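You operate a simulated robot arm through the tools that you are given. There is no shell and no other tool.

Carry out the task below with a simulated robot arm. There is one attempt and no reset: what you move stays moved.

TASK
Wind the slack yellow cord back on to its reel.
Fine: toggle into the yellow cord holder, reel lock off to wind and on again after.
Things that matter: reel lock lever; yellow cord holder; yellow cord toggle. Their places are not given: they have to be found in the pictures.

It is judged by the outcome, as a careful person would: the job done as asked, and still so three seconds after it is handed in. It fails if anything else is knocked over, pushed out of place, dropped, spilled or broken.

THE ROBOT
A 7-joint arm with a two-finger parallel gripper, fixed in place. Base frame: the origin is at the foot of the arm, x ahead of it, y to its left, z up. Lengths are in m, angles in degrees, forces in N, time in s.
With the tool pointing down near the work surface it reaches from about 0.1 to 0.94 m from the base axis. Its first joint turns from -166.0 to 166.0 degrees. Payload 1.57 kg.
The tool frame sits at the grasp point between the pads (the TCP): z along the fingers, y along the line on which they close. The tips reach 0.03 m beyond it. Largest opening 0.11 m; finger width 0.024, thickness 0.012; the body of the gripper, 0.048 by 0.112 m, starts 0.078 m behind the TCP.
Orientation is that of the tool frame in the base frame, as a unit quaternion [x, y, z, w]. With the fingers straight down and closing along the base's y, the tool's x points along the base's -x, its y along +y and its z along -z.

THE INTERFACE
- The arm moves only by the tool play_rows. Its argument "motion" is a list of rows, each a list of 7 numbers: the shift along the base's x, y, z in units of 50 mm (1.0 is 50 mm), then the turn, a rotation vector about the base's x, y, z in units of 6 degrees (1.0 is 6 degrees), then the opening, from 0 (shut) to 1 (fully open). In form: [[dx, dy, dz, wx, wy, wz, jaw], ...]. A call has 1 to 20 rows; each row shifts and turns the commanded pose from where the row before left it. A call with a number of a shift or a turn outside -1 to 1 is refused whole. A row lasts 0.2 s, in which the tool goes at most 0.05 m and 8.6 degrees; a call with a longer step from one row to the next is refused whole, and so is a gripper value outside its range. A pose out of reach is approached as far as the arm can. The call stops where the force on the tool passes 40 N (or 10 N more than at its start, if that is more) or the arm is blocked; 0.2 s more then pass. Each finger travels about 0.108 m/s and halts on what it meets, pressing with about 25 N; the grip force reading is that of the motor and also rises with nothing between the fingers. The clock runs only during rows and for 0.2 s after the last one: add rows that do not move to give the fingers time. It gives the time, the measured TCP pose, the force on the tool (base axes), the opening and the grip force at its end, in the units of the frame above (readings bear some noise), with the torque about the TCP (base axes, N m) and any sound that the robot's microphone picked up.
- Cameras (640 x 400 px; columns grow to the right, rows downward): "scene" is fixed at [0.0489, 0.6503, 1.4491]; the picture's right is [-0.29, -0.96, 0.00], its down [-0.67, 0.20, -0.72] and it looks along [0.69, -0.21, -0.70] (base axes); focal length 283 px, centre (320, 200). "wrist" rides on the gripper at [0.07, 0.016, -0.141] in the tool frame; the picture's right is [-0.23, 0.97, 0.00], its down [-0.86, -0.20, -0.48] and it looks along [-0.47, -0.11, 0.88] (tool axes); focal length 222 px, centre (320, 200).
- snapshot(camera): a new picture of that camera. No time passes.
- move_column(by): slides the trunk up (or, below 0, down) by that many m; the arm rides with it, the base frame stays. It gives what a move gives, with no picture.
- point_at(camera, pixels): for up to 12 pixels [column, row] of the newest picture of that camera ("zoom" is the newest enlarged one), the place [x, y, z] in the base frame of the surface seen there, good to about 0.002 m, but the place of the scene camera against the robot may be out by one fixed shift of up to 0.012 m in any direction. No time passes.
- close_up(camera, box): a new picture of the part [left, top, right, bottom] of that camera's present view, enlarged. No time passes.
- job_done(): hands the job in; it is judged then, once.

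Unless the task says otherwise, let go and move clear before handing in.

The tools are called after "Emit:" as a command line: name --pt "numbers of a row" for each row, then --argument value for the rest, lists and objects as JSON in quotes. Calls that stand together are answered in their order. play_rows: Moves the arm, as the interface text tells. Its arguments: {"type":"object","properties":{"motion":{"type":"array","items":{"type":"array","items":{"type":"number"}}}},"required":["motion"]} The other tools are called the same way: move_column (by) slides the trunk up or down; snapshot (camera) takes a picture; point_at (camera, pixels) gives the place of the surface under pixels of a picture; close_up (camera, box) takes an enlarged picture of a part of a camera's view; job_done () hands the job in.

At the start:

```text
time_s: 0.0
position: [0.3648, 0.4491, 1.1965]
tcp_rot: [0.0, 1.0, 0.0, 0.0]
contact_force: [-0.4, 0.0, -0.2]
ft_torque: [0.0, 0.01, 0.0]
opening: 0.1101
grip_force: 0.0
trunk travel left (down, up): [-0.325, 0.285]
```

scene: 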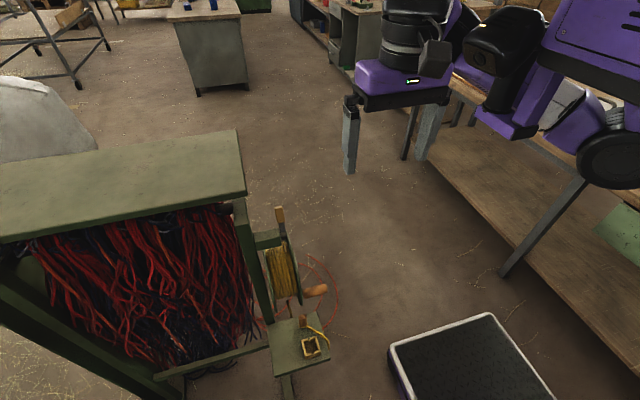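
wrist: 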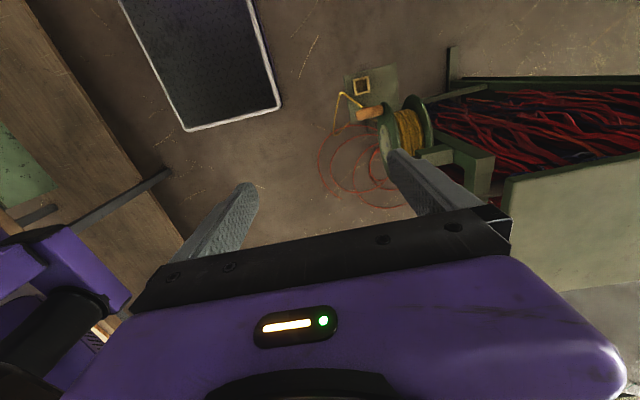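

The scene picture shows a green reel with yellow cord around (285,270), an orange handle at (315,290), a small shelf with a square yellow holder at (310,345), and something upright at (280,215). I'll take close-ups of these parts.

Emit:
close_up --camera "scene" --box '[230, 190, 350, 265]'

Emit:
close_up --camera "scene" --box '[240, 290, 360, 365]'

Emit:
close_up --camera "wrist" --box '[300, 40, 500, 165]'

Emit:
close_up --camera "scene" --box '[230, 200, 390, 300]'

```text
5.33 times, centred on (290, 228) of scene
```

zoom: 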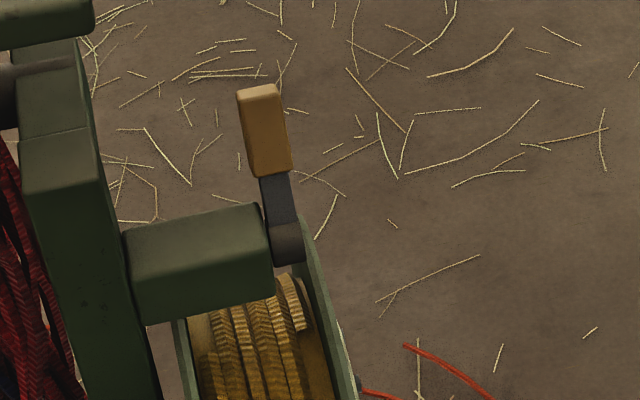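

```text
5.33 times, centred on (300, 328) of scene
```

zoom: 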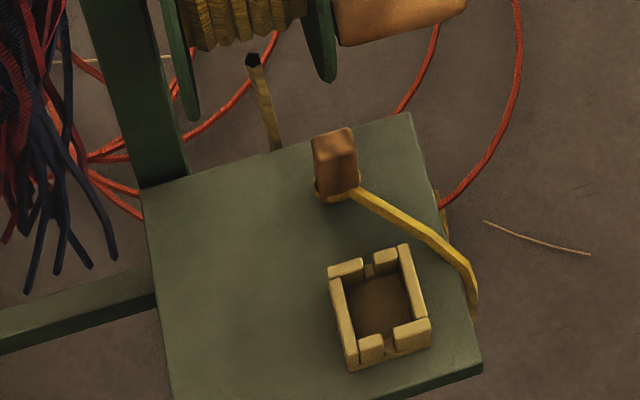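

```text
3.20 times, centred on (400, 102) of wrist
```

zoom: 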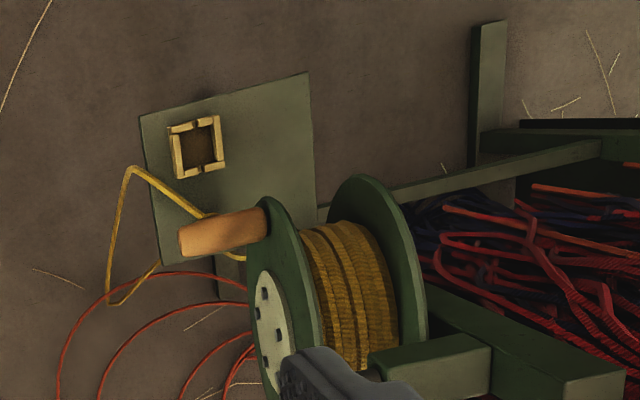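

```text
4.00 times, centred on (310, 250) of scene
```

zoom: 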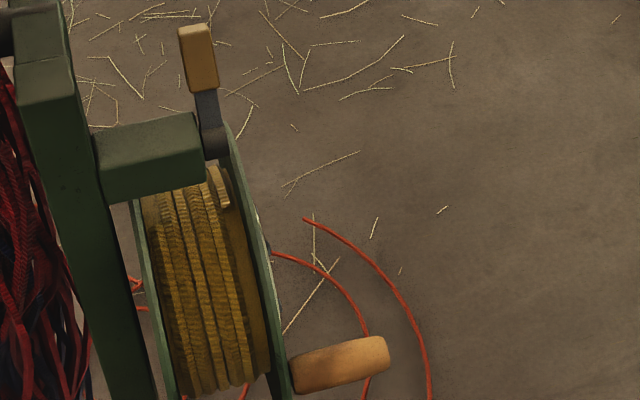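

The toggle is the brown block standing on the shelf (zoom 2, (335,165)), the holder is the slotted square (380,305), the lever is brown-capped at (200,60) of the last zoom, and the crank knob is at (340,365). I'll read off their places.

Emit:
point_at --camera "zoom" --pixels '[[198, 35], [203, 75], [209, 110], [215, 145], [160, 140], [175, 170], [240, 185], [262, 350], [296, 375], [340, 365], [380, 350], [150, 230]]'

Emit:
close_up --camera "scene" --box '[260, 295, 340, 345]'

Emit:
close_up --camera "scene" --box '[270, 310, 350, 360]'

```text
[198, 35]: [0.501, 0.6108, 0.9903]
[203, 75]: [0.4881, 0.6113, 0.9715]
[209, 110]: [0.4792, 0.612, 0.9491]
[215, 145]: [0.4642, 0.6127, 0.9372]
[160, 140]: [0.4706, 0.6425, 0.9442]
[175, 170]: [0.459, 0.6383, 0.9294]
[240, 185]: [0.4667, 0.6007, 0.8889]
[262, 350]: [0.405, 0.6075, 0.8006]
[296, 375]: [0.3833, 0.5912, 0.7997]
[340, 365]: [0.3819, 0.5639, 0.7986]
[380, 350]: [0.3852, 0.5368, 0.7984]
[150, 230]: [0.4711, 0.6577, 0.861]
```

```text
8.00 times, centred on (300, 320) of scene
```

zoom: 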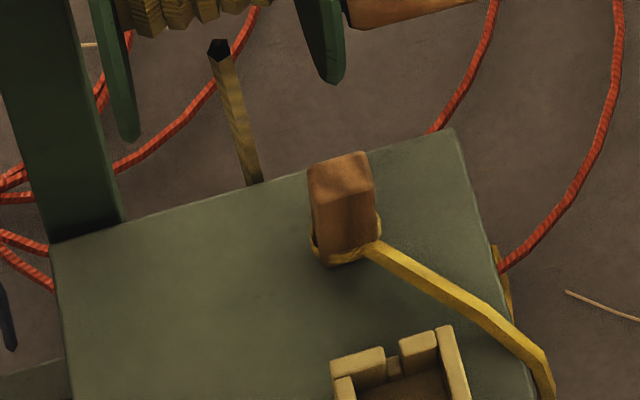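

```text
8.00 times, centred on (310, 335) of scene
```

zoom: 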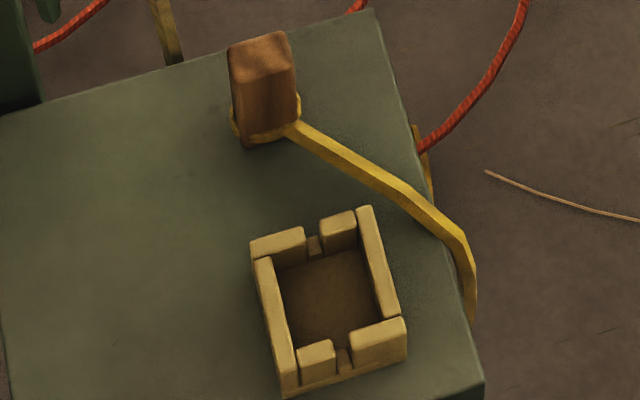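

The second zoom shows the toggle, with the cord tied round its bottom, and the holder with slots front and back. I'll measure both.

Emit:
point_at --camera "zoom" --pixels '[[240, 48], [278, 38], [290, 68], [240, 75], [248, 145], [292, 120], [280, 245], [340, 230], [368, 212], [398, 315], [290, 390], [375, 330]]'

Emit:
point_at --camera "zoom" --pixels '[[258, 265], [330, 300], [310, 245], [345, 360], [100, 200], [370, 12], [480, 380], [10, 120], [460, 240], [470, 310], [425, 170], [260, 140]]'

Emit:
point_at --camera "wrist" --pixels '[[361, 86], [352, 86], [369, 113], [360, 115], [343, 97], [336, 130], [402, 130], [390, 120], [350, 75]]'

```text
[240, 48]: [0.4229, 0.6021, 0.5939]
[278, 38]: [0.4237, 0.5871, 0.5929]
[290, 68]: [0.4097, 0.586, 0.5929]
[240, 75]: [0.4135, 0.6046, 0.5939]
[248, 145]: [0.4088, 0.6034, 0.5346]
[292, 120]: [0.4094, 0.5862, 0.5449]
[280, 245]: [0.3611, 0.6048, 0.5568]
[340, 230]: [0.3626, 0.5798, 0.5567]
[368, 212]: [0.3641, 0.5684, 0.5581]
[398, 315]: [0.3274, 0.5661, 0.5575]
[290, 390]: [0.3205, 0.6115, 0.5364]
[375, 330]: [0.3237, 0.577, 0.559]
```

```text
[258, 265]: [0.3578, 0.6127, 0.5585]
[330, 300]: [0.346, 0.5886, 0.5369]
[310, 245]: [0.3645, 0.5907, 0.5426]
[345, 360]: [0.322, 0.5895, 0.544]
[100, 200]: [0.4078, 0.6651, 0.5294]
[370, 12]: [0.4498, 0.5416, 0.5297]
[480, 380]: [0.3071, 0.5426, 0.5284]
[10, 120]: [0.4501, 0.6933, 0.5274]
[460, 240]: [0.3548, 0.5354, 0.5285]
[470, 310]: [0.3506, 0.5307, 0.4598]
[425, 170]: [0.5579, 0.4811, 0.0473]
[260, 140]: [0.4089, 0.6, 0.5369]
```

```text
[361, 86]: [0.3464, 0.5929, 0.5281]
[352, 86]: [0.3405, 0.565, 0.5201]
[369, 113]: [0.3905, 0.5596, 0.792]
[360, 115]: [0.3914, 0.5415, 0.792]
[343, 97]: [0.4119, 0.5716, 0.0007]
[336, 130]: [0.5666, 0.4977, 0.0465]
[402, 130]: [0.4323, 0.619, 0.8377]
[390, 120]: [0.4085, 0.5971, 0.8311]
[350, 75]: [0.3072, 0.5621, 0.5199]
```

The scene camera reads the shelf at z≈0.528 and the wrist camera reads 0.520, so there is an offset to calibrate. I'll probe the surroundings and the reel for obstacles.

Emit:
point_at --camera "scene" --pixels '[[470, 360], [400, 350], [540, 230], [460, 170], [510, 250], [350, 150], [240, 140], [120, 170], [150, 370], [288, 385], [245, 215], [560, 300]]'

Emit:
point_at --camera "wrist" --pixels '[[200, 60], [100, 140], [150, 185], [383, 135], [386, 150], [410, 105], [470, 150], [560, 220], [450, 60], [379, 110], [366, 113], [358, 118]]'

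Emit:
close_up --camera "wrist" --box '[320, 60, 448, 140]'

Emit:
close_up --camera "scene" --box '[256, 270, 320, 310]'

```text
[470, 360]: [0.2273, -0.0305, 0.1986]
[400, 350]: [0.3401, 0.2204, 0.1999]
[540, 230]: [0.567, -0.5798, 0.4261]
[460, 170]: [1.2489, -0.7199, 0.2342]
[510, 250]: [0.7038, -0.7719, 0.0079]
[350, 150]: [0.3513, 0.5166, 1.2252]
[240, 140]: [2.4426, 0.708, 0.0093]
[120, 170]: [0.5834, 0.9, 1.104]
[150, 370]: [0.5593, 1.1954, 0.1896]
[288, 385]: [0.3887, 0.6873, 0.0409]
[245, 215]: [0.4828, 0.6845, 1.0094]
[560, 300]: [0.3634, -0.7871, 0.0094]
```

```text
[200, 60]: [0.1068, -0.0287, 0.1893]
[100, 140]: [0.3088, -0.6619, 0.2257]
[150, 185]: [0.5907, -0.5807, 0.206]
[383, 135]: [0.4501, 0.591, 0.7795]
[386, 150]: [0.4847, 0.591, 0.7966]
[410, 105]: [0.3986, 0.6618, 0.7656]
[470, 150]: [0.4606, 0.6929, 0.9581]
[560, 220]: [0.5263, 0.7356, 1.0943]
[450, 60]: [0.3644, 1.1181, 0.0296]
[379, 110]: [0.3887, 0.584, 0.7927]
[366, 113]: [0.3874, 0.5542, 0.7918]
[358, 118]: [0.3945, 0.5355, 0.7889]
```

```text
5.00 times, centred on (384, 100) of wrist
```

zoom: 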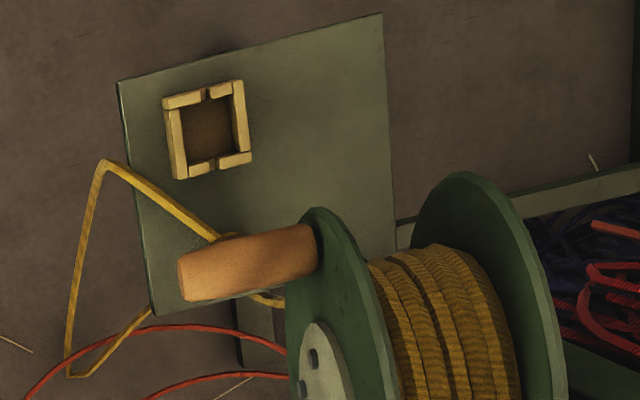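

```text
10.00 times, centred on (288, 290) of scene
```

zoom: 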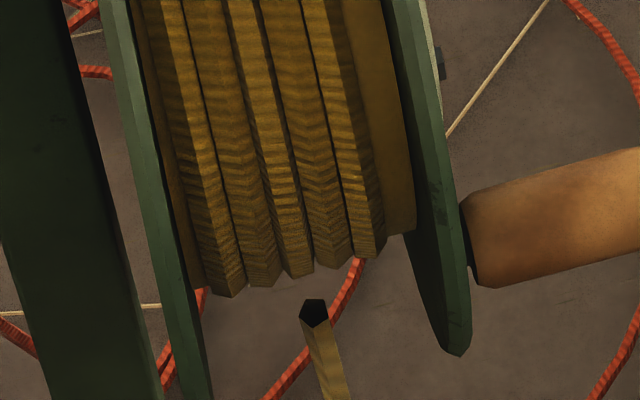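

The cord leaves the reel near zoom (315,312). I'll read that point and the flange edge points.

Emit:
point_at --camera "zoom" --pixels '[[318, 325], [325, 360], [335, 395], [458, 352], [440, 250], [420, 100], [400, 10], [160, 250], [200, 395], [300, 270], [480, 280], [620, 240]]'

Emit:
close_up --camera "scene" --box '[256, 222, 320, 262]'

```text
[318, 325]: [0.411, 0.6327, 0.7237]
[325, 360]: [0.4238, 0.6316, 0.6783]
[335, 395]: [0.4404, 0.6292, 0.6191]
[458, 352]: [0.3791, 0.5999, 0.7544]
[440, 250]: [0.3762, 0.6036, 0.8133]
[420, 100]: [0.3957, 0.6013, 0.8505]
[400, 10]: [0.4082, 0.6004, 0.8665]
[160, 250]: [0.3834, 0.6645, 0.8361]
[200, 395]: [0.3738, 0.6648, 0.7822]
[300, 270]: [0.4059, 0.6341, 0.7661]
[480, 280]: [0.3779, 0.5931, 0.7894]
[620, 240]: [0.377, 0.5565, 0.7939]
```

```text
10.00 times, centred on (288, 242) of scene
```

zoom: 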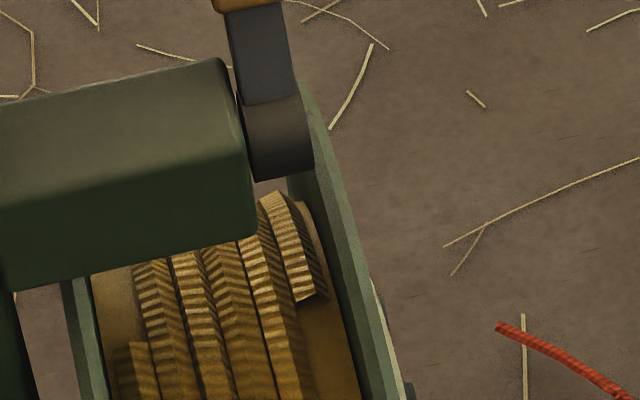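

Reel axis runs along y with its centre near (0.466, 0.79), and the crank knob sits at x≈0.385, y 0.53–0.59, z≈0.785. I'll lower the trunk by 0.25, staying clear of the reel, and look with the wrist camera.

Emit:
move_column --by -0.25

Emit:
snapshot --camera "wrist"

Emit:
snapshot --camera "scene"

```text
time_s: 2.6
position: [0.3654, 0.4482, 0.9461]
tcp_rot: [0.0, 1.0, 0.0, -0.001]
contact_force: [0.4, -0.7, 0.2]
ft_torque: [0.01, -0.02, -0.03]
opening: 0.1101
grip_force: 0.0
trunk travel left (down, up): [-0.075, 0.535]
```

```text
taken
```

wrist: 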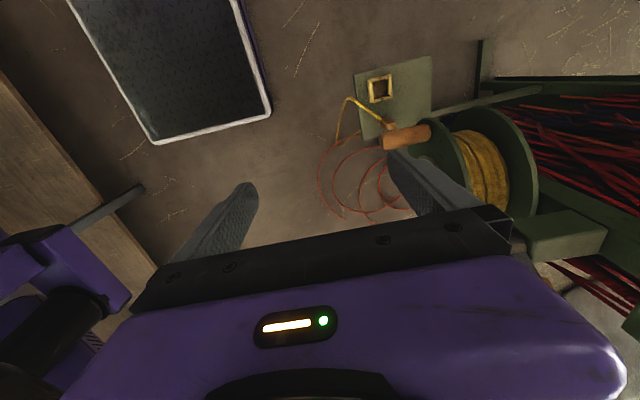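

```text
taken
```

scene: 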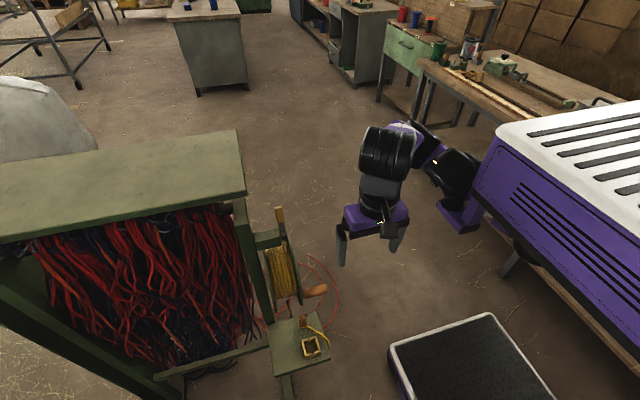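

Both views are clear, with the arm hanging free beside the reel. The toggle at about (0.416, 0.594) lies under the reel flange, so I'll need a horizontal tool pointing +y with the camera on top. I'll back off in y and turn 120° about (1,1,-1).

Emit:
play_rows --pt "0 -0.1 0 0.577 0.577 -0.577 1" --pt "0 -0.1 0 0.577 0.577 -0.577 1" --pt "0 -0.1 0 0.577 0.577 -0.577 1" --pt "0 -0.1 0 0.577 0.577 -0.577 1" --pt "0 -0.1 0 0.577 0.577 -0.577 1" --pt "0 -0.1 0 0.577 0.577 -0.577 1" --pt "0 -0.1 0 0.577 0.577 -0.577 1" --pt "0 -0.1 0 0.577 0.577 -0.577 1" --pt "0 -0.1 0 0.577 0.577 -0.577 1" --pt "0 -0.1 0 0.577 0.577 -0.577 1" --pt "0 -0.1 0 0.577 0.577 -0.577 1" --pt "0 -0.1 0 0.577 0.577 -0.577 1" --pt "0 -0.1 0 0.577 0.577 -0.577 1" --pt "0 -0.1 0 0.577 0.577 -0.577 1" --pt "0 -0.1 0 0.577 0.577 -0.577 1" --pt "0 -0.1 0 0.577 0.577 -0.577 1" --pt "0 -0.1 0 0.577 0.577 -0.577 1" --pt "0 -0.1 0 0.577 0.577 -0.577 1" --pt "0 -0.1 0 0.577 0.577 -0.577 1" --pt "0 -0.1 0 0.577 0.577 -0.577 1"

Emit:
snapshot --camera "wrist"

Emit:
snapshot --camera "scene"

```text
time_s: 4.8
position: [0.4106, 0.441, 0.9986]
tcp_rot: [0.327, 0.837, 0.316, -0.302]
contact_force: [-0.2, -0.1, -0.1]
ft_torque: [0.01, 0.0, 0.03]
opening: 0.1099
grip_force: 0.0
trunk travel left (down, up): [-0.075, 0.535]
stopped in row 10: the arm was blocked; the commanded pose is now the measured one
```

```text
taken
```

wrist: 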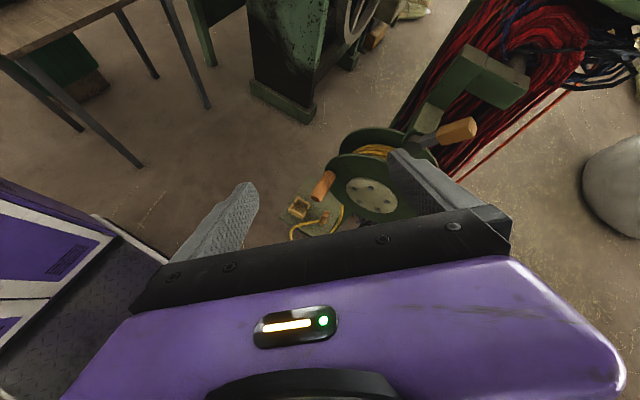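

```text
taken
```

scene: 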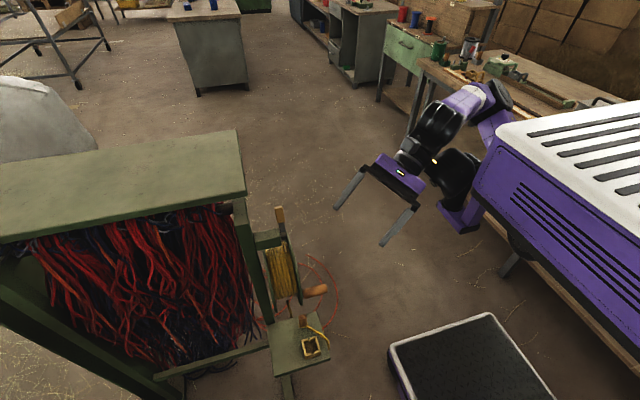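

The arm stalled at row 10, probably folded too tightly near its own elbow. The wrist picture now shows the reel from the front (hub at (370,195)), so I'll zoom in there before choosing a posture.

Emit:
close_up --camera "wrist" --box '[280, 90, 504, 230]'

Emit:
close_up --camera "scene" --box '[320, 60, 560, 260]'

```text
2.86 times, centred on (392, 160) of wrist
```

zoom: 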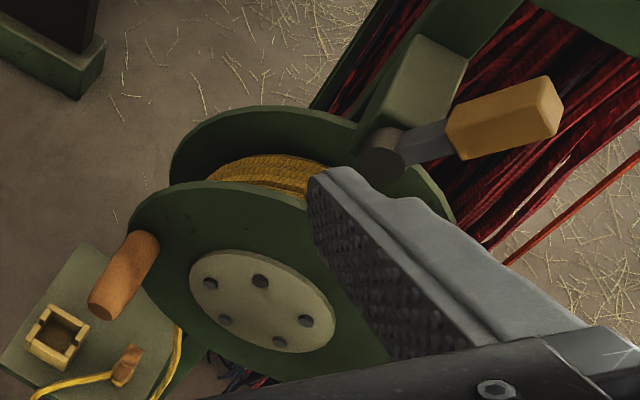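

```text
2.00 times, centred on (440, 160) of scene
```

zoom: 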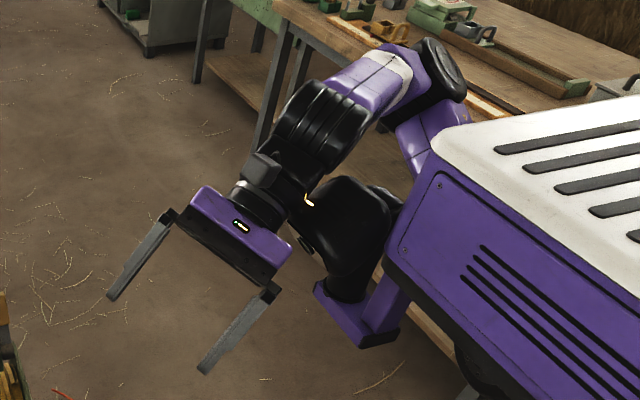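

This view shows the crank flange, the hub plate, the lever (pivot at zoom (383,160), tip at (545,105)), the holder and the toggle. I'll measure with the accurate wrist camera.

Emit:
close_up --camera "wrist" --box '[280, 90, 504, 230]'

Emit:
point_at --camera "zoom" --pixels '[[262, 300], [195, 275], [335, 320], [140, 205], [105, 308], [125, 265], [150, 245], [380, 160], [420, 145], [455, 130], [500, 110], [550, 100]]'

Emit:
point_at --camera "zoom" --pixels '[[125, 350], [120, 375], [135, 352], [45, 312], [85, 328], [28, 348], [68, 365], [55, 338], [85, 245], [5, 360], [100, 375], [177, 345]]'

Emit:
close_up --camera "wrist" --box '[280, 185, 360, 235]'

```text
2.86 times, centred on (392, 160) of wrist
```

zoom: 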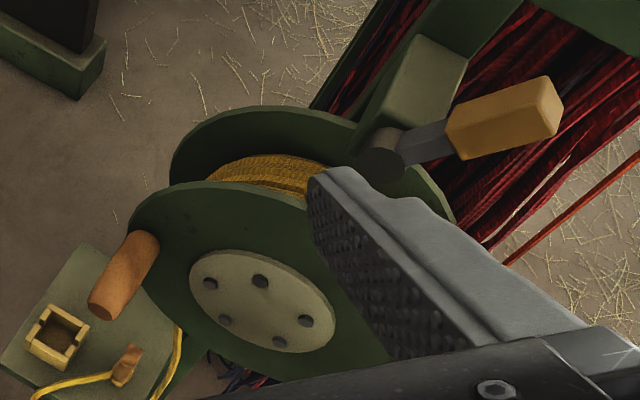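

```text
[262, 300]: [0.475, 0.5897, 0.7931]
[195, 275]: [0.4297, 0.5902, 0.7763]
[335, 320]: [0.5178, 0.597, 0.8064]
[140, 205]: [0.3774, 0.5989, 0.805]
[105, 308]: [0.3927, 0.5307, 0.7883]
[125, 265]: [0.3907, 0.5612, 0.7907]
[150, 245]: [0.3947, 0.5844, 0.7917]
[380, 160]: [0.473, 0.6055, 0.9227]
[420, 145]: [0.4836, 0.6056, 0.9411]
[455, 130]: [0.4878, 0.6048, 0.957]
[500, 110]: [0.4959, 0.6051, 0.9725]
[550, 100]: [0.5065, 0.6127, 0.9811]
```

```text
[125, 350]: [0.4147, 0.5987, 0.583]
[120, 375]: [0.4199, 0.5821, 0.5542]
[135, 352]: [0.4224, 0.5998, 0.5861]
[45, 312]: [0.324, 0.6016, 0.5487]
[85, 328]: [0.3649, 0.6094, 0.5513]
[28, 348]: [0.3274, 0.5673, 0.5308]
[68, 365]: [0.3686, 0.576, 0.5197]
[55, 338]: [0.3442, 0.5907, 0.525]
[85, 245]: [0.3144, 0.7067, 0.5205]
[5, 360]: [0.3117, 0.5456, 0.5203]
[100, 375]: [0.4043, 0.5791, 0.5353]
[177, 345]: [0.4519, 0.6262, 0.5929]
```

```text
8.00 times, centred on (320, 210) of wrist
```

zoom: 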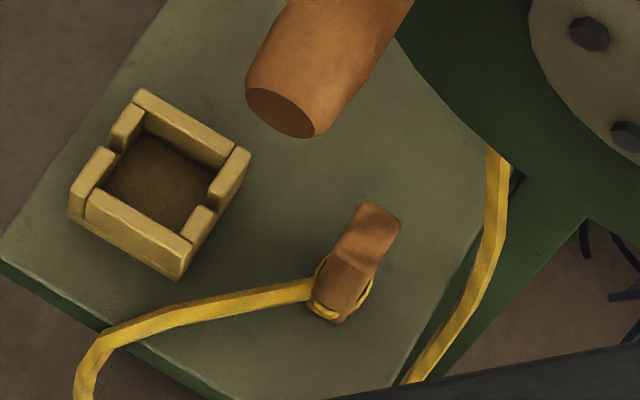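

I have a sharper wrist view of the toggle (zoom (355,265)) and the holder (160,180). I'll measure their edges.

Emit:
point_at --camera "zoom" --pixels '[[375, 210], [360, 225], [395, 225], [380, 245], [350, 270], [340, 300], [318, 290], [365, 275], [330, 318], [295, 293], [210, 305], [110, 335]]'

Emit:
point_at --camera "zoom" --pixels '[[142, 100], [240, 155], [185, 245], [80, 195], [120, 130], [105, 152], [218, 190], [205, 215], [160, 180], [145, 135], [190, 220], [115, 200]]'

Emit:
point_at --camera "zoom" --pixels '[[280, 112], [250, 85], [320, 130], [300, 50], [350, 60], [495, 160], [470, 300], [410, 380], [380, 5], [440, 150], [5, 255], [480, 235]]'

```text
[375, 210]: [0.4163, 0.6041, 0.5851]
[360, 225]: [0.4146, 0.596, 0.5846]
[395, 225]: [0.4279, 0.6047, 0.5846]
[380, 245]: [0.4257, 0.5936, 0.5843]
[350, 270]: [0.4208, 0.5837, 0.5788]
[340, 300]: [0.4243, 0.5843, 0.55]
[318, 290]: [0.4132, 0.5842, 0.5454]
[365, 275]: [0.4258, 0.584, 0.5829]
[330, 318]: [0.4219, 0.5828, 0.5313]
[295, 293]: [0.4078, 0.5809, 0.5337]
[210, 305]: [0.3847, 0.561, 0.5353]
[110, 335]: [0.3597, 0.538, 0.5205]
```

```text
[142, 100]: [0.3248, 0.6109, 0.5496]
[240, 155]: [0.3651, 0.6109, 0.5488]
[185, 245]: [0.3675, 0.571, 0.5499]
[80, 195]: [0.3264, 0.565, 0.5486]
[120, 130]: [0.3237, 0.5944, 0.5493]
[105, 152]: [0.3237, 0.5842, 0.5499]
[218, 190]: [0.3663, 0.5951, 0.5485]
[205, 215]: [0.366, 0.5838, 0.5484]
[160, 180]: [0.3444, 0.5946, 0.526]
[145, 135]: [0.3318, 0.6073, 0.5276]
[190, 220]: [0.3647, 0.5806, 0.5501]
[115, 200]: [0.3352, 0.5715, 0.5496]
```

```text
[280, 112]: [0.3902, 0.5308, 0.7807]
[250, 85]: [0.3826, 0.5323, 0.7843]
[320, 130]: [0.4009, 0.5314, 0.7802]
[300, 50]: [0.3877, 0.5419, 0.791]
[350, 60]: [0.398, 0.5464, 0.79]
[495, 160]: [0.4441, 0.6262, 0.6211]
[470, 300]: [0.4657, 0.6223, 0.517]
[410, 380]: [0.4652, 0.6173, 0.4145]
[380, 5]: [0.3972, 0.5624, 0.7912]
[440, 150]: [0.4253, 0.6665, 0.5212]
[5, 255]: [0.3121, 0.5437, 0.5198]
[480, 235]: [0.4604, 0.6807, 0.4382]
```

The wrist frame gives the toggle at ≈(0.420,0.594), z 0.52–0.585, the holder centre at ≈(0.345,0.589), the knob end at (0.391,0.531,0.780), and the hub at ≈(0.473,0.59,0.79). I'll continue turning to point the tool along +y, this time moving outward in x instead of in toward the torso.

Emit:
play_rows --pt "0.2 0.05 0 0.577 0.577 -0.577 1" --pt "0.2 0.05 0 0.577 0.577 -0.577 1" --pt "0.2 0.05 0 0.577 0.577 -0.577 1" --pt "0.2 0.05 0 0.577 0.577 -0.577 1" --pt "0.2 0.05 0 0.577 0.577 -0.577 1" --pt "0.2 0.05 0 0.577 0.577 -0.577 1" --pt "0.2 0 0 0.577 0.577 -0.577 1" --pt "0.2 0 0 0.577 0.577 -0.577 1" --pt "0.2 0 0 0.577 0.577 -0.577 1" --pt "0.2 0 0 0.577 0.577 -0.577 1" --pt "0 0 0 0 0 0 1"

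Emit:
snapshot --camera "wrist"

Emit:
snapshot --camera "scene"

```text
time_s: 7.2
position: [0.5884, 0.4187, 1.0186]
tcp_rot: [0.531, 0.453, 0.508, -0.505]
contact_force: [0.2, -0.3, 0.0]
ft_torque: [0.02, 0.01, -0.03]
opening: 0.1098
grip_force: 0.0
out of reach, approached as far as the arm can: row 2, 3, 4, 5, 6, 7
trunk travel left (down, up): [-0.075, 0.535]
```

```text
taken
```

wrist: 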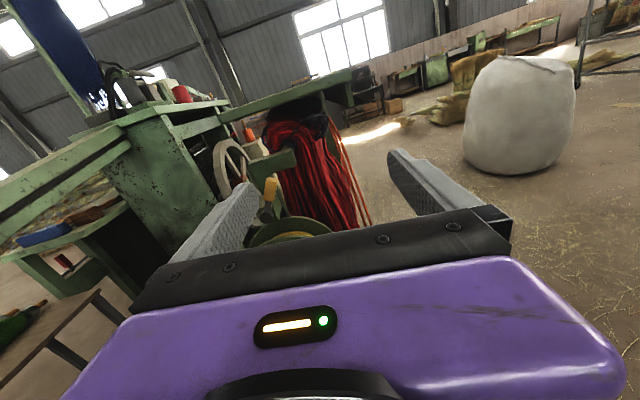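

```text
taken
```

scene: 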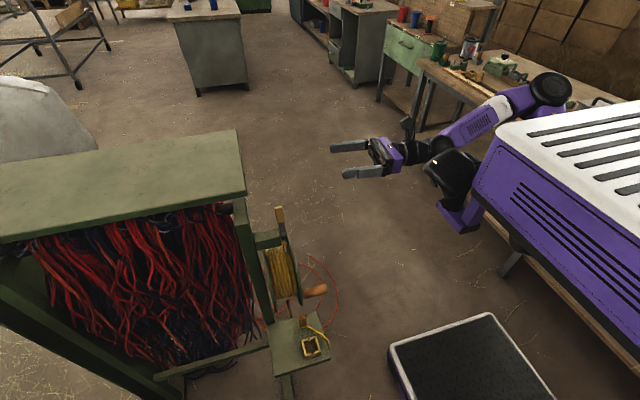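

The tool is now nearly horizontal along +y at (0.588, 0.419, 1.019), about 6° short. I'll send still rows to see whether the pose settles toward the commanded one.

Emit:
play_rows --pt "0 0 0 0 0 0 1" --pt "0 0 0 0 0 0 1" --pt "0 0 0 0 0 0 1"

```text
time_s: 8.0
position: [0.5878, 0.4181, 1.0185]
tcp_rot: [0.531, 0.452, 0.508, -0.506]
contact_force: [-0.2, -0.1, -0.7]
ft_torque: [-0.03, 0.0, 0.02]
opening: 0.1102
grip_force: 0.0
trunk travel left (down, up): [-0.075, 0.535]
```

The pose is steady and clear of everything. I'll correct the 6° error and go down and inward in front of the shelf (y≈0.42), halfway first.

Emit:
play_rows --pt "-0.2 0 -0.4 -0.148 -0.367 0.386 0.6" --pt "-0.2 0 -0.4 -0.148 -0.367 0.386 0.6" --pt "-0.2 0 -0.45 0 0 0 0.6" --pt "-0.2 0 -0.45 0 0 0 0.6" --pt "-0.2 0 -0.45 0 0 0 0.6" --pt "-0.2 0 -0.45 0 0 0 0.6" --pt "-0.2 0 -0.45 0 0 0 0.6" --pt "-0.2 0 -0.45 0 0 0 0.6" --pt "-0.2 0 -0.45 0 0 0 0.6" --pt "-0.2 0 -0.45 0 0 0 0.6"

Emit:
snapshot --camera "wrist"

Emit:
snapshot --camera "scene"

```text
time_s: 10.2
position: [0.498, 0.425, 0.7948]
tcp_rot: [0.499, 0.501, 0.499, -0.501]
contact_force: [0.2, 1.2, 1.0]
ft_torque: [-0.01, 0.05, 0.02]
opening: 0.0659
grip_force: 0.1
out of reach, approached as far as the arm can: row 7, 9
trunk travel left (down, up): [-0.075, 0.535]
```

```text
taken
```

wrist: 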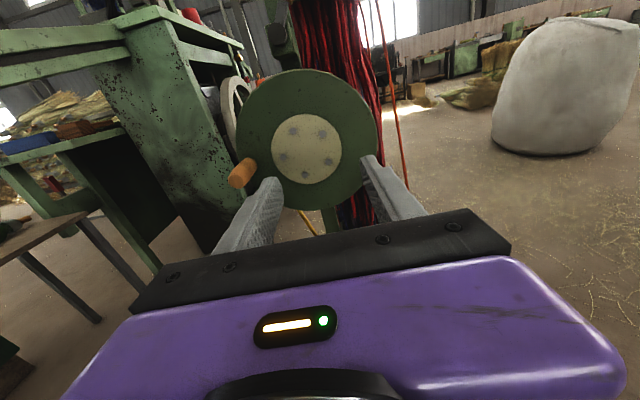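

```text
taken
```

scene: 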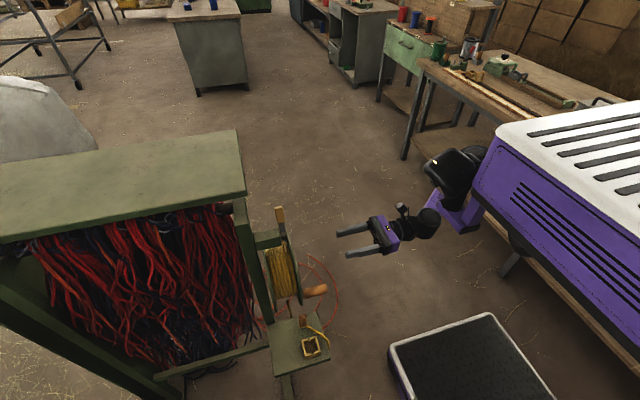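

The wrist camera now faces the crank flange squarely (hub at (307,147), knob at (242,172)). I'll measure the geometry precisely here.

Emit:
close_up --camera "wrist" --box '[215, 50, 391, 160]'

Emit:
close_up --camera "wrist" --box '[215, 100, 391, 210]'

Emit:
point_at --camera "wrist" --pixels '[[307, 148], [271, 148], [341, 148], [306, 114], [306, 182], [293, 130], [322, 132], [281, 158], [333, 158], [305, 175], [232, 180], [242, 172]]'

Emit:
point_at --camera "wrist" --pixels '[[242, 165], [250, 163], [240, 183], [255, 180], [237, 130], [376, 130], [306, 76], [306, 209], [260, 85], [355, 85], [310, 215], [300, 215]]'

```text
3.64 times, centred on (303, 105) of wrist
```

zoom: 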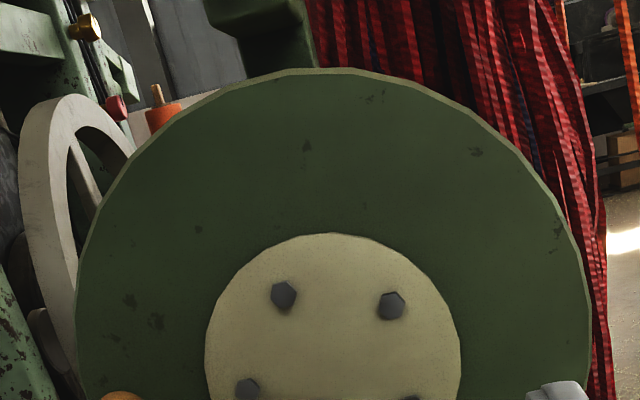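

```text
3.64 times, centred on (303, 155) of wrist
```

zoom: 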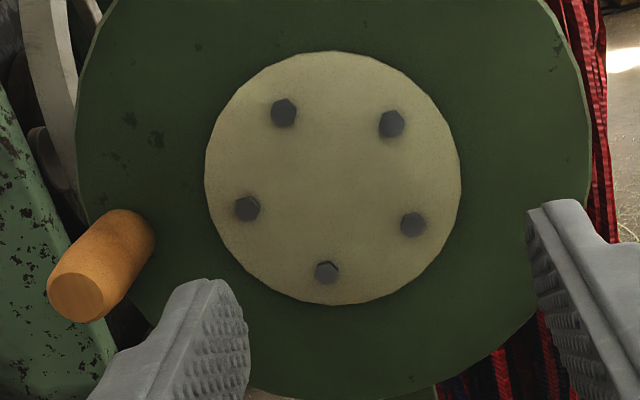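

```text
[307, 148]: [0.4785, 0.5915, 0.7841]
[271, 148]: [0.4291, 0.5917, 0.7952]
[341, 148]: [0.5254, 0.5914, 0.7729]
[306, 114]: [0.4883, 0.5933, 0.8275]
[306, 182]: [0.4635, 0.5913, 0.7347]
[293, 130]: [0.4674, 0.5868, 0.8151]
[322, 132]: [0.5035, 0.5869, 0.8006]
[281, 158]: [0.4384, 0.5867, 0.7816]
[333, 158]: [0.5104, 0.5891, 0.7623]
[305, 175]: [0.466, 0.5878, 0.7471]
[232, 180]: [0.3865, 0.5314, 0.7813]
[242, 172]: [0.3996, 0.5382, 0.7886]
```

```text
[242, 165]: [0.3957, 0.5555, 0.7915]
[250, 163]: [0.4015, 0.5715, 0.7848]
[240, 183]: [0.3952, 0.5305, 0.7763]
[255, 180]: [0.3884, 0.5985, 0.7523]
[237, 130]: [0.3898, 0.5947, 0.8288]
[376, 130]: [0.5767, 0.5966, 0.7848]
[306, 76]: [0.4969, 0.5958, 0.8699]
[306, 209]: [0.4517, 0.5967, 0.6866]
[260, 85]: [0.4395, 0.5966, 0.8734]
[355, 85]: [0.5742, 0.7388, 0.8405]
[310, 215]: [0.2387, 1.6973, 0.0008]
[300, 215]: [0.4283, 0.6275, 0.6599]
```

The hub centre comes out at (0.477, 0.781) from the five bolts, and the knob centre at (0.391, 0.780), giving a crank radius of ≈0.087. I'll carry on down to the toggle's level, still in front of the shelf.

Emit:
play_rows --pt "-0.2 0 -0.6 0 0 0 0.4" --pt "-0.2 0 -0.6 0 0 0 0.4" --pt "-0.2 0 -0.6 0 0 0 0.4" --pt "-0.2 0 -0.6 0 0 0 0.4" --pt "-0.2 0 -0.6 0 0 0 0.4" --pt "-0.2 0 -0.6 0 0 0 0.4" --pt "-0.2 0 -0.6 0 0 0 0.4" --pt "-0.16 0 -0.35 0 0 0 0.4"

Emit:
snapshot --camera "wrist"

Emit:
snapshot --camera "scene"

```text
time_s: 11.9
position: [0.4208, 0.4257, 0.5665]
tcp_rot: [0.5, 0.501, 0.5, -0.5]
contact_force: [0.3, -0.5, -0.3]
ft_torque: [-0.02, -0.01, -0.02]
opening: 0.044
grip_force: 0.1
trunk travel left (down, up): [-0.075, 0.535]
```

```text
taken
```

wrist: 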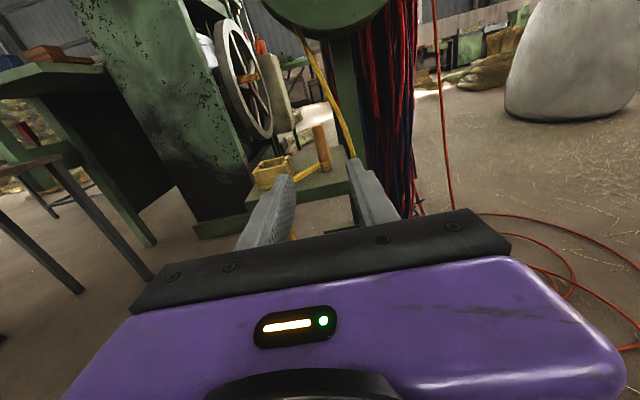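

```text
taken
```

scene: 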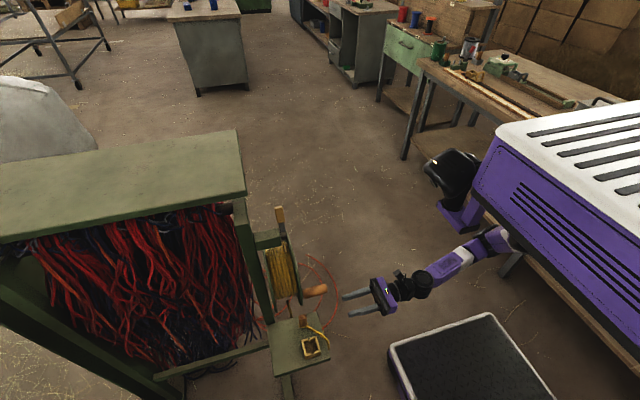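

The tool is at (0.421, 0.426, 0.567) facing the toggle, seen at (322,147) in the wrist view. I'll zoom in to check the toggle's width and the cord's path before going forward.

Emit:
close_up --camera "wrist" --box '[240, 105, 368, 185]'

Emit:
point_at --camera "zoom" --pixels '[[365, 110], [435, 100], [400, 110], [380, 180], [445, 180], [400, 225], [435, 225], [350, 265], [300, 330], [120, 240], [230, 245], [500, 60]]'

```text
5.00 times, centred on (304, 145) of wrist
```

zoom: 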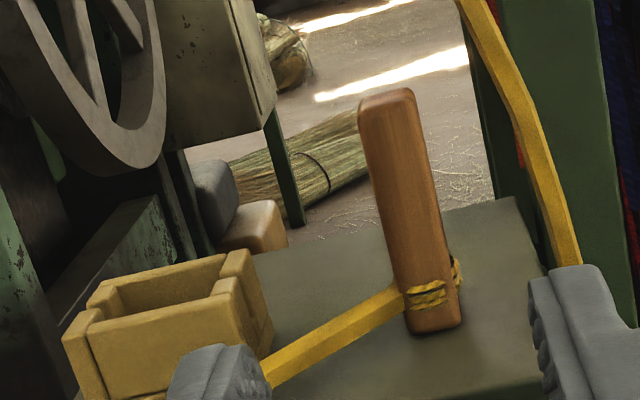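

```text
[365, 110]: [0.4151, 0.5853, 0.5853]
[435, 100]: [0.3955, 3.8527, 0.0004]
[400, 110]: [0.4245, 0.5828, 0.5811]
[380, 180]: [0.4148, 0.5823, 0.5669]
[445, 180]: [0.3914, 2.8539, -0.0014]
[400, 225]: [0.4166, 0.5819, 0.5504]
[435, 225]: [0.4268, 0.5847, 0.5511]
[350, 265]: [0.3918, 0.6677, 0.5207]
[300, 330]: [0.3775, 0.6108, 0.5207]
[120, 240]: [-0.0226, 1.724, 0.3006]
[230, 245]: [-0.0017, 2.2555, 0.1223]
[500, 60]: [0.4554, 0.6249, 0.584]
```

The toggle is a 16 mm wide upright post (zoom (410,200)) with its cord tied low at z≈0.535, below the fingers' lower edge at about 0.555. I'll advance along +y to straddle it, then close.

Emit:
play_rows --pt "0 0.4 0 0 0 0 0.36" --pt "0 0.4 0 0 0 0 0.36" --pt "0 0.4 0 0 0 0 0.36" --pt "0 0.4 0 0 0 0 0.36" --pt "0 0.4 0 0 0 0 0.36" --pt "0 0.4 0 0 0 0 0.36" --pt "0 0.4 0 0 0 0 0.36" --pt "0 0.27 0 0 0 0 0.36" --pt "0 0 0 0 0 0 0.36"

Emit:
snapshot --camera "wrist"

Emit:
close_up --camera "scene" --box '[250, 280, 410, 380]'

```text
time_s: 13.9
position: [0.4196, 0.579, 0.5661]
tcp_rot: [0.501, 0.499, 0.501, -0.5]
contact_force: [0.1, 0.2, 0.3]
ft_torque: [0.01, -0.01, -0.02]
opening: 0.0397
grip_force: 0.1
trunk travel left (down, up): [-0.075, 0.535]
```

```text
taken
```

wrist: 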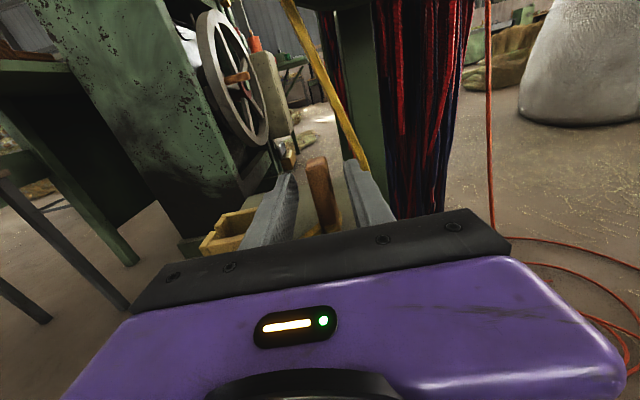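

```text
4.00 times, centred on (330, 330) of scene
```

zoom: 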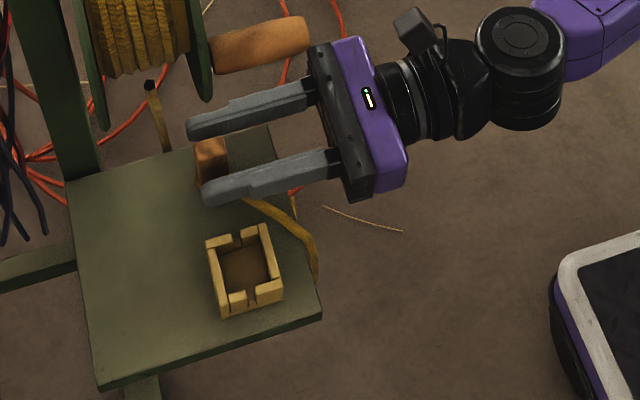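

The fingers straddle the toggle (scene zoom (210,155)), with tips at y≈0.609. Closing now.

Emit:
play_rows --pt "0 0 0 0 0 0 0.2" --pt "0 0 0 0 0 0 0.08" --pt "0 0 0 0 0 0 0" --pt "0 0 0 0 0 0 0"

Emit:
close_up --camera "wrist" --box '[240, 130, 400, 230]'

Emit:
close_up --camera "scene" --box '[260, 290, 356, 350]'

```text
time_s: 14.9
position: [0.4182, 0.5781, 0.5654]
tcp_rot: [0.499, 0.501, 0.5, -0.5]
contact_force: [-0.2, 0.9, 1.0]
ft_torque: [-0.01, 0.0, 0.04]
opening: 0.0147
grip_force: 25.0
trunk travel left (down, up): [-0.075, 0.535]
```

```text
4.00 times, centred on (320, 180) of wrist
```

zoom: 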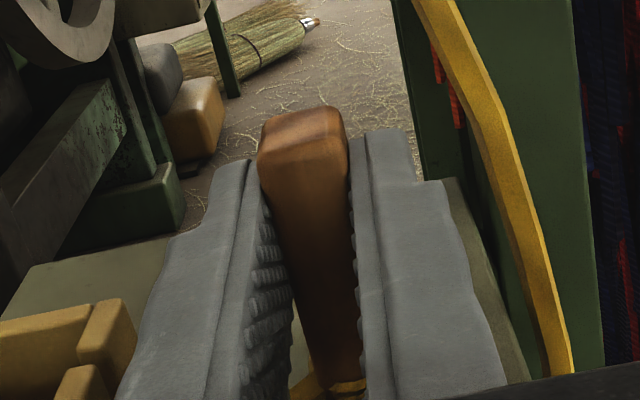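

```text
6.67 times, centred on (308, 320) of scene
```

zoom: 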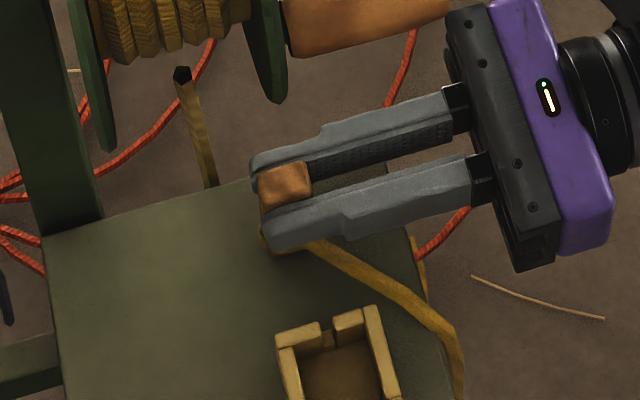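

The grip is firm (opening 0.0147, 25 N). I'll measure the toggle and the holder in one scene close-up to get the shift between them.

Emit:
close_up --camera "scene" --box '[272, 310, 352, 360]'

Emit:
point_at --camera "zoom" --pixels '[[240, 55], [300, 48], [245, 85], [290, 80], [225, 70], [275, 65], [310, 250], [345, 235], [235, 255], [365, 215], [390, 310], [275, 385]]'

```text
8.00 times, centred on (312, 335) of scene
```

zoom: 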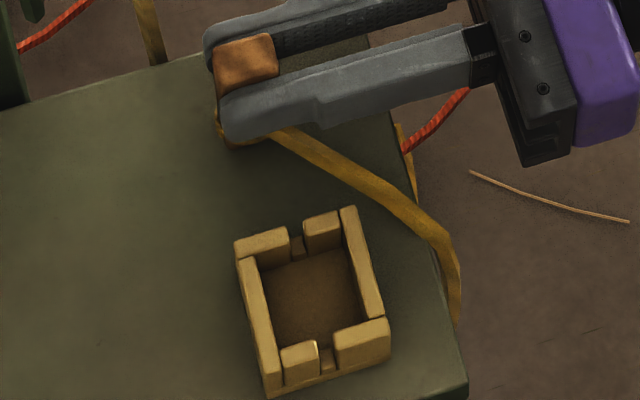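

```text
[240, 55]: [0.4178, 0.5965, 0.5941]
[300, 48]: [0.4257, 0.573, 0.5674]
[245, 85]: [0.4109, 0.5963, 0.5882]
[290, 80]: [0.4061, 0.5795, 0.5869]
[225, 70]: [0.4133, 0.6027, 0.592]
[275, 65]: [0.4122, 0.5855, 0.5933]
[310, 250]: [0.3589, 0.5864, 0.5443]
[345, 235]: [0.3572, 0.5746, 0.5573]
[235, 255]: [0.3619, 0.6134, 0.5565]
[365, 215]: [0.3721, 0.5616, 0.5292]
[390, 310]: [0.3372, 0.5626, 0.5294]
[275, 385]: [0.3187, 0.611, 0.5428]
```

I'll measure the holder's walls to find its centre and the pocket size.

Emit:
point_at --camera "zoom" --pixels '[[237, 248], [287, 232], [305, 222], [338, 212], [355, 210], [382, 312], [385, 322], [340, 335], [312, 345], [285, 355], [270, 378], [242, 262]]'

Emit:
point_at --camera "zoom" --pixels '[[258, 270], [280, 350], [343, 225], [362, 300], [270, 262], [310, 249], [330, 240], [345, 330], [300, 352], [300, 300], [340, 290], [280, 300]]'

```text
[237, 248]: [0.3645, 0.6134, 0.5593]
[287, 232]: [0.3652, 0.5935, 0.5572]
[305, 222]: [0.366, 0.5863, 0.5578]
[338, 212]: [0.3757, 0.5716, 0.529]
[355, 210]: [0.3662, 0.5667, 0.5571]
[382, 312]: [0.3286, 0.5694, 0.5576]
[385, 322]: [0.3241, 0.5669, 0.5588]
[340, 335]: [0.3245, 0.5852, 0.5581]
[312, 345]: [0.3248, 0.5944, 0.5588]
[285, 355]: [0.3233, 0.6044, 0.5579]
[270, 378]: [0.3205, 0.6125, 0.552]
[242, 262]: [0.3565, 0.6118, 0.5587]
```

```text
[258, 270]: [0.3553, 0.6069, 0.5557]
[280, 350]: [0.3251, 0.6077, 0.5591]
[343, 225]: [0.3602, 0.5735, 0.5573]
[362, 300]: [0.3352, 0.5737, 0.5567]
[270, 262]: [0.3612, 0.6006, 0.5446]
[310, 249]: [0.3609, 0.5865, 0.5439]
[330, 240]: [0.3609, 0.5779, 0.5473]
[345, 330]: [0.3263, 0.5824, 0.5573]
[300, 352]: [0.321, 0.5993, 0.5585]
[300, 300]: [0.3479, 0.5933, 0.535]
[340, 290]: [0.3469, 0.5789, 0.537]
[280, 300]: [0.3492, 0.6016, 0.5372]
```

The toggle is 73 mm in +x and 4.5 mm in +y from the pocket centre, and the pocket is about 33 mm wide. I'll lift 45 mm, shift across and stop above the holder.

Emit:
play_rows --pt "0 0 0.3 0 0 0 0" --pt "0 0 0.3 0 0 0 0" --pt "0 0 0.3 0 0 0 0" --pt "-0.29 -0.018 0 0 0 0 0" --pt "-0.29 -0.018 0 0 0 0 0" --pt "-0.29 -0.018 0 0 0 0 0" --pt "-0.29 -0.018 0 0 0 0 0" --pt "-0.29 -0.018 0 0 0 0 0" --pt "0 0 0 0 0 0 0"

Emit:
close_up --camera "scene" --box '[262, 300, 358, 360]'

Emit:
snapshot --camera "wrist"

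```text
time_s: 16.9
position: [0.3469, 0.5757, 0.6128]
tcp_rot: [0.5, 0.5, 0.5, -0.499]
contact_force: [0.9, -0.1, 0.1]
ft_torque: [0.01, 0.0, 0.03]
opening: 0.0147
grip_force: 25.3
trunk travel left (down, up): [-0.075, 0.535]
```

```text
6.67 times, centred on (310, 330) of scene
```

zoom: 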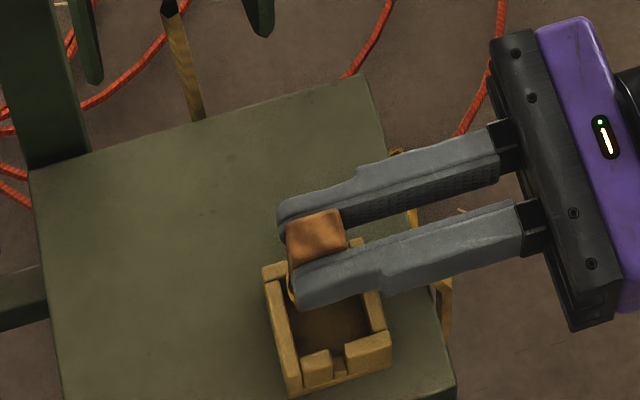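

```text
taken
```

wrist: 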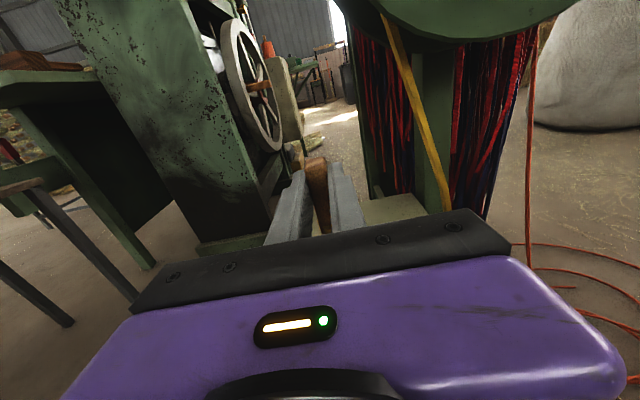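

The toggle is lifted and hangs above the holder. I'll check its place against the pocket centre (scene frame 0.344, 0.590).

Emit:
point_at --camera "zoom" --pixels '[[292, 228], [335, 215], [342, 242], [296, 255], [318, 235], [290, 240], [340, 228], [315, 220], [320, 250]]'

Emit:
close_up --camera "wrist" --box '[240, 140, 400, 240]'

```text
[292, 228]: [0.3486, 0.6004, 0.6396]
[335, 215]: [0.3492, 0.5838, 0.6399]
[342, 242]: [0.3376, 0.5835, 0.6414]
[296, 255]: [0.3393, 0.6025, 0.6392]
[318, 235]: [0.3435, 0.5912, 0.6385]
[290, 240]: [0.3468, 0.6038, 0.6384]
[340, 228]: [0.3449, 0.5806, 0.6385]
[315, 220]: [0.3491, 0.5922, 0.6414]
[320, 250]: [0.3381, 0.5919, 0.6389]
```

```text
4.00 times, centred on (320, 190) of wrist
```

zoom: 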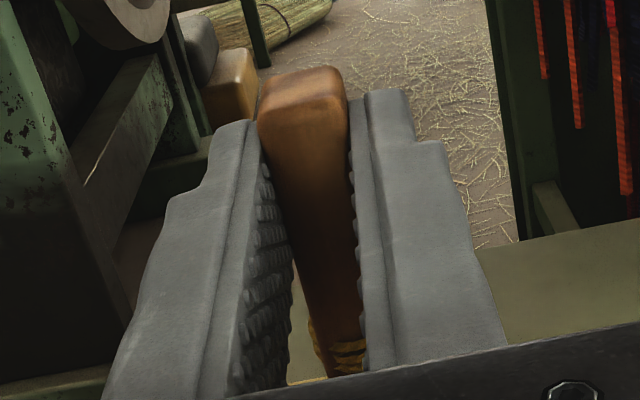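

The toggle centre is at (0.344, 0.592), essentially over the pocket. I'll nudge y by -2 mm and lower 37 mm.

Emit:
play_rows --pt "0 -0.04 -0.15 0 0 0 0" --pt "0 0 -0.15 0 0 0 0" --pt "0 0 -0.15 0 0 0 0" --pt "0 0 -0.15 0 0 0 0" --pt "0 0 -0.14 0 0 0 0" --pt "0 0 0 0 0 0 0"

Emit:
close_up --camera "scene" --box '[262, 310, 358, 370]'

```text
time_s: 18.4
position: [0.3461, 0.5728, 0.5747]
tcp_rot: [0.499, 0.501, 0.5, -0.5]
contact_force: [0.2, 0.1, -0.3]
ft_torque: [-0.01, -0.04, 0.0]
opening: 0.0147
grip_force: 25.0
trunk travel left (down, up): [-0.075, 0.535]
```

```text
6.67 times, centred on (310, 340) of scene
```

zoom: 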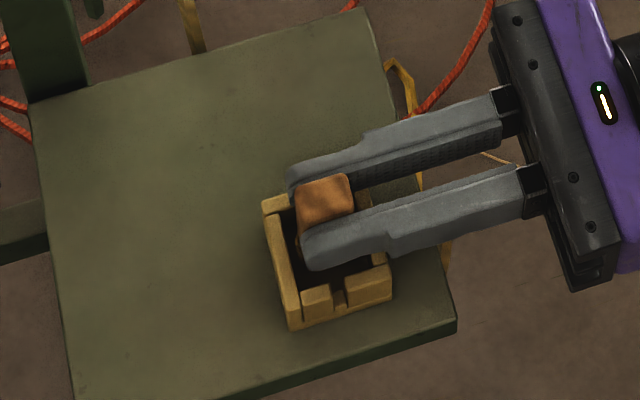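

The toggle is in the pocket with no contact yet. I'll lower in 1 mm steps to feel the floor.

Emit:
play_rows --pt "0 0 -0.02 0 0 0 0" --pt "0 0 -0.02 0 0 0 0" --pt "0 0 -0.02 0 0 0 0"

```text
time_s: 19.1
position: [0.3479, 0.5732, 0.5724]
tcp_rot: [0.5, 0.499, 0.501, -0.499]
contact_force: [0.7, 1.8, 8.0]
ft_torque: [0.17, -0.03, -0.02]
opening: 0.0145
grip_force: 24.7
trunk travel left (down, up): [-0.075, 0.535]
```

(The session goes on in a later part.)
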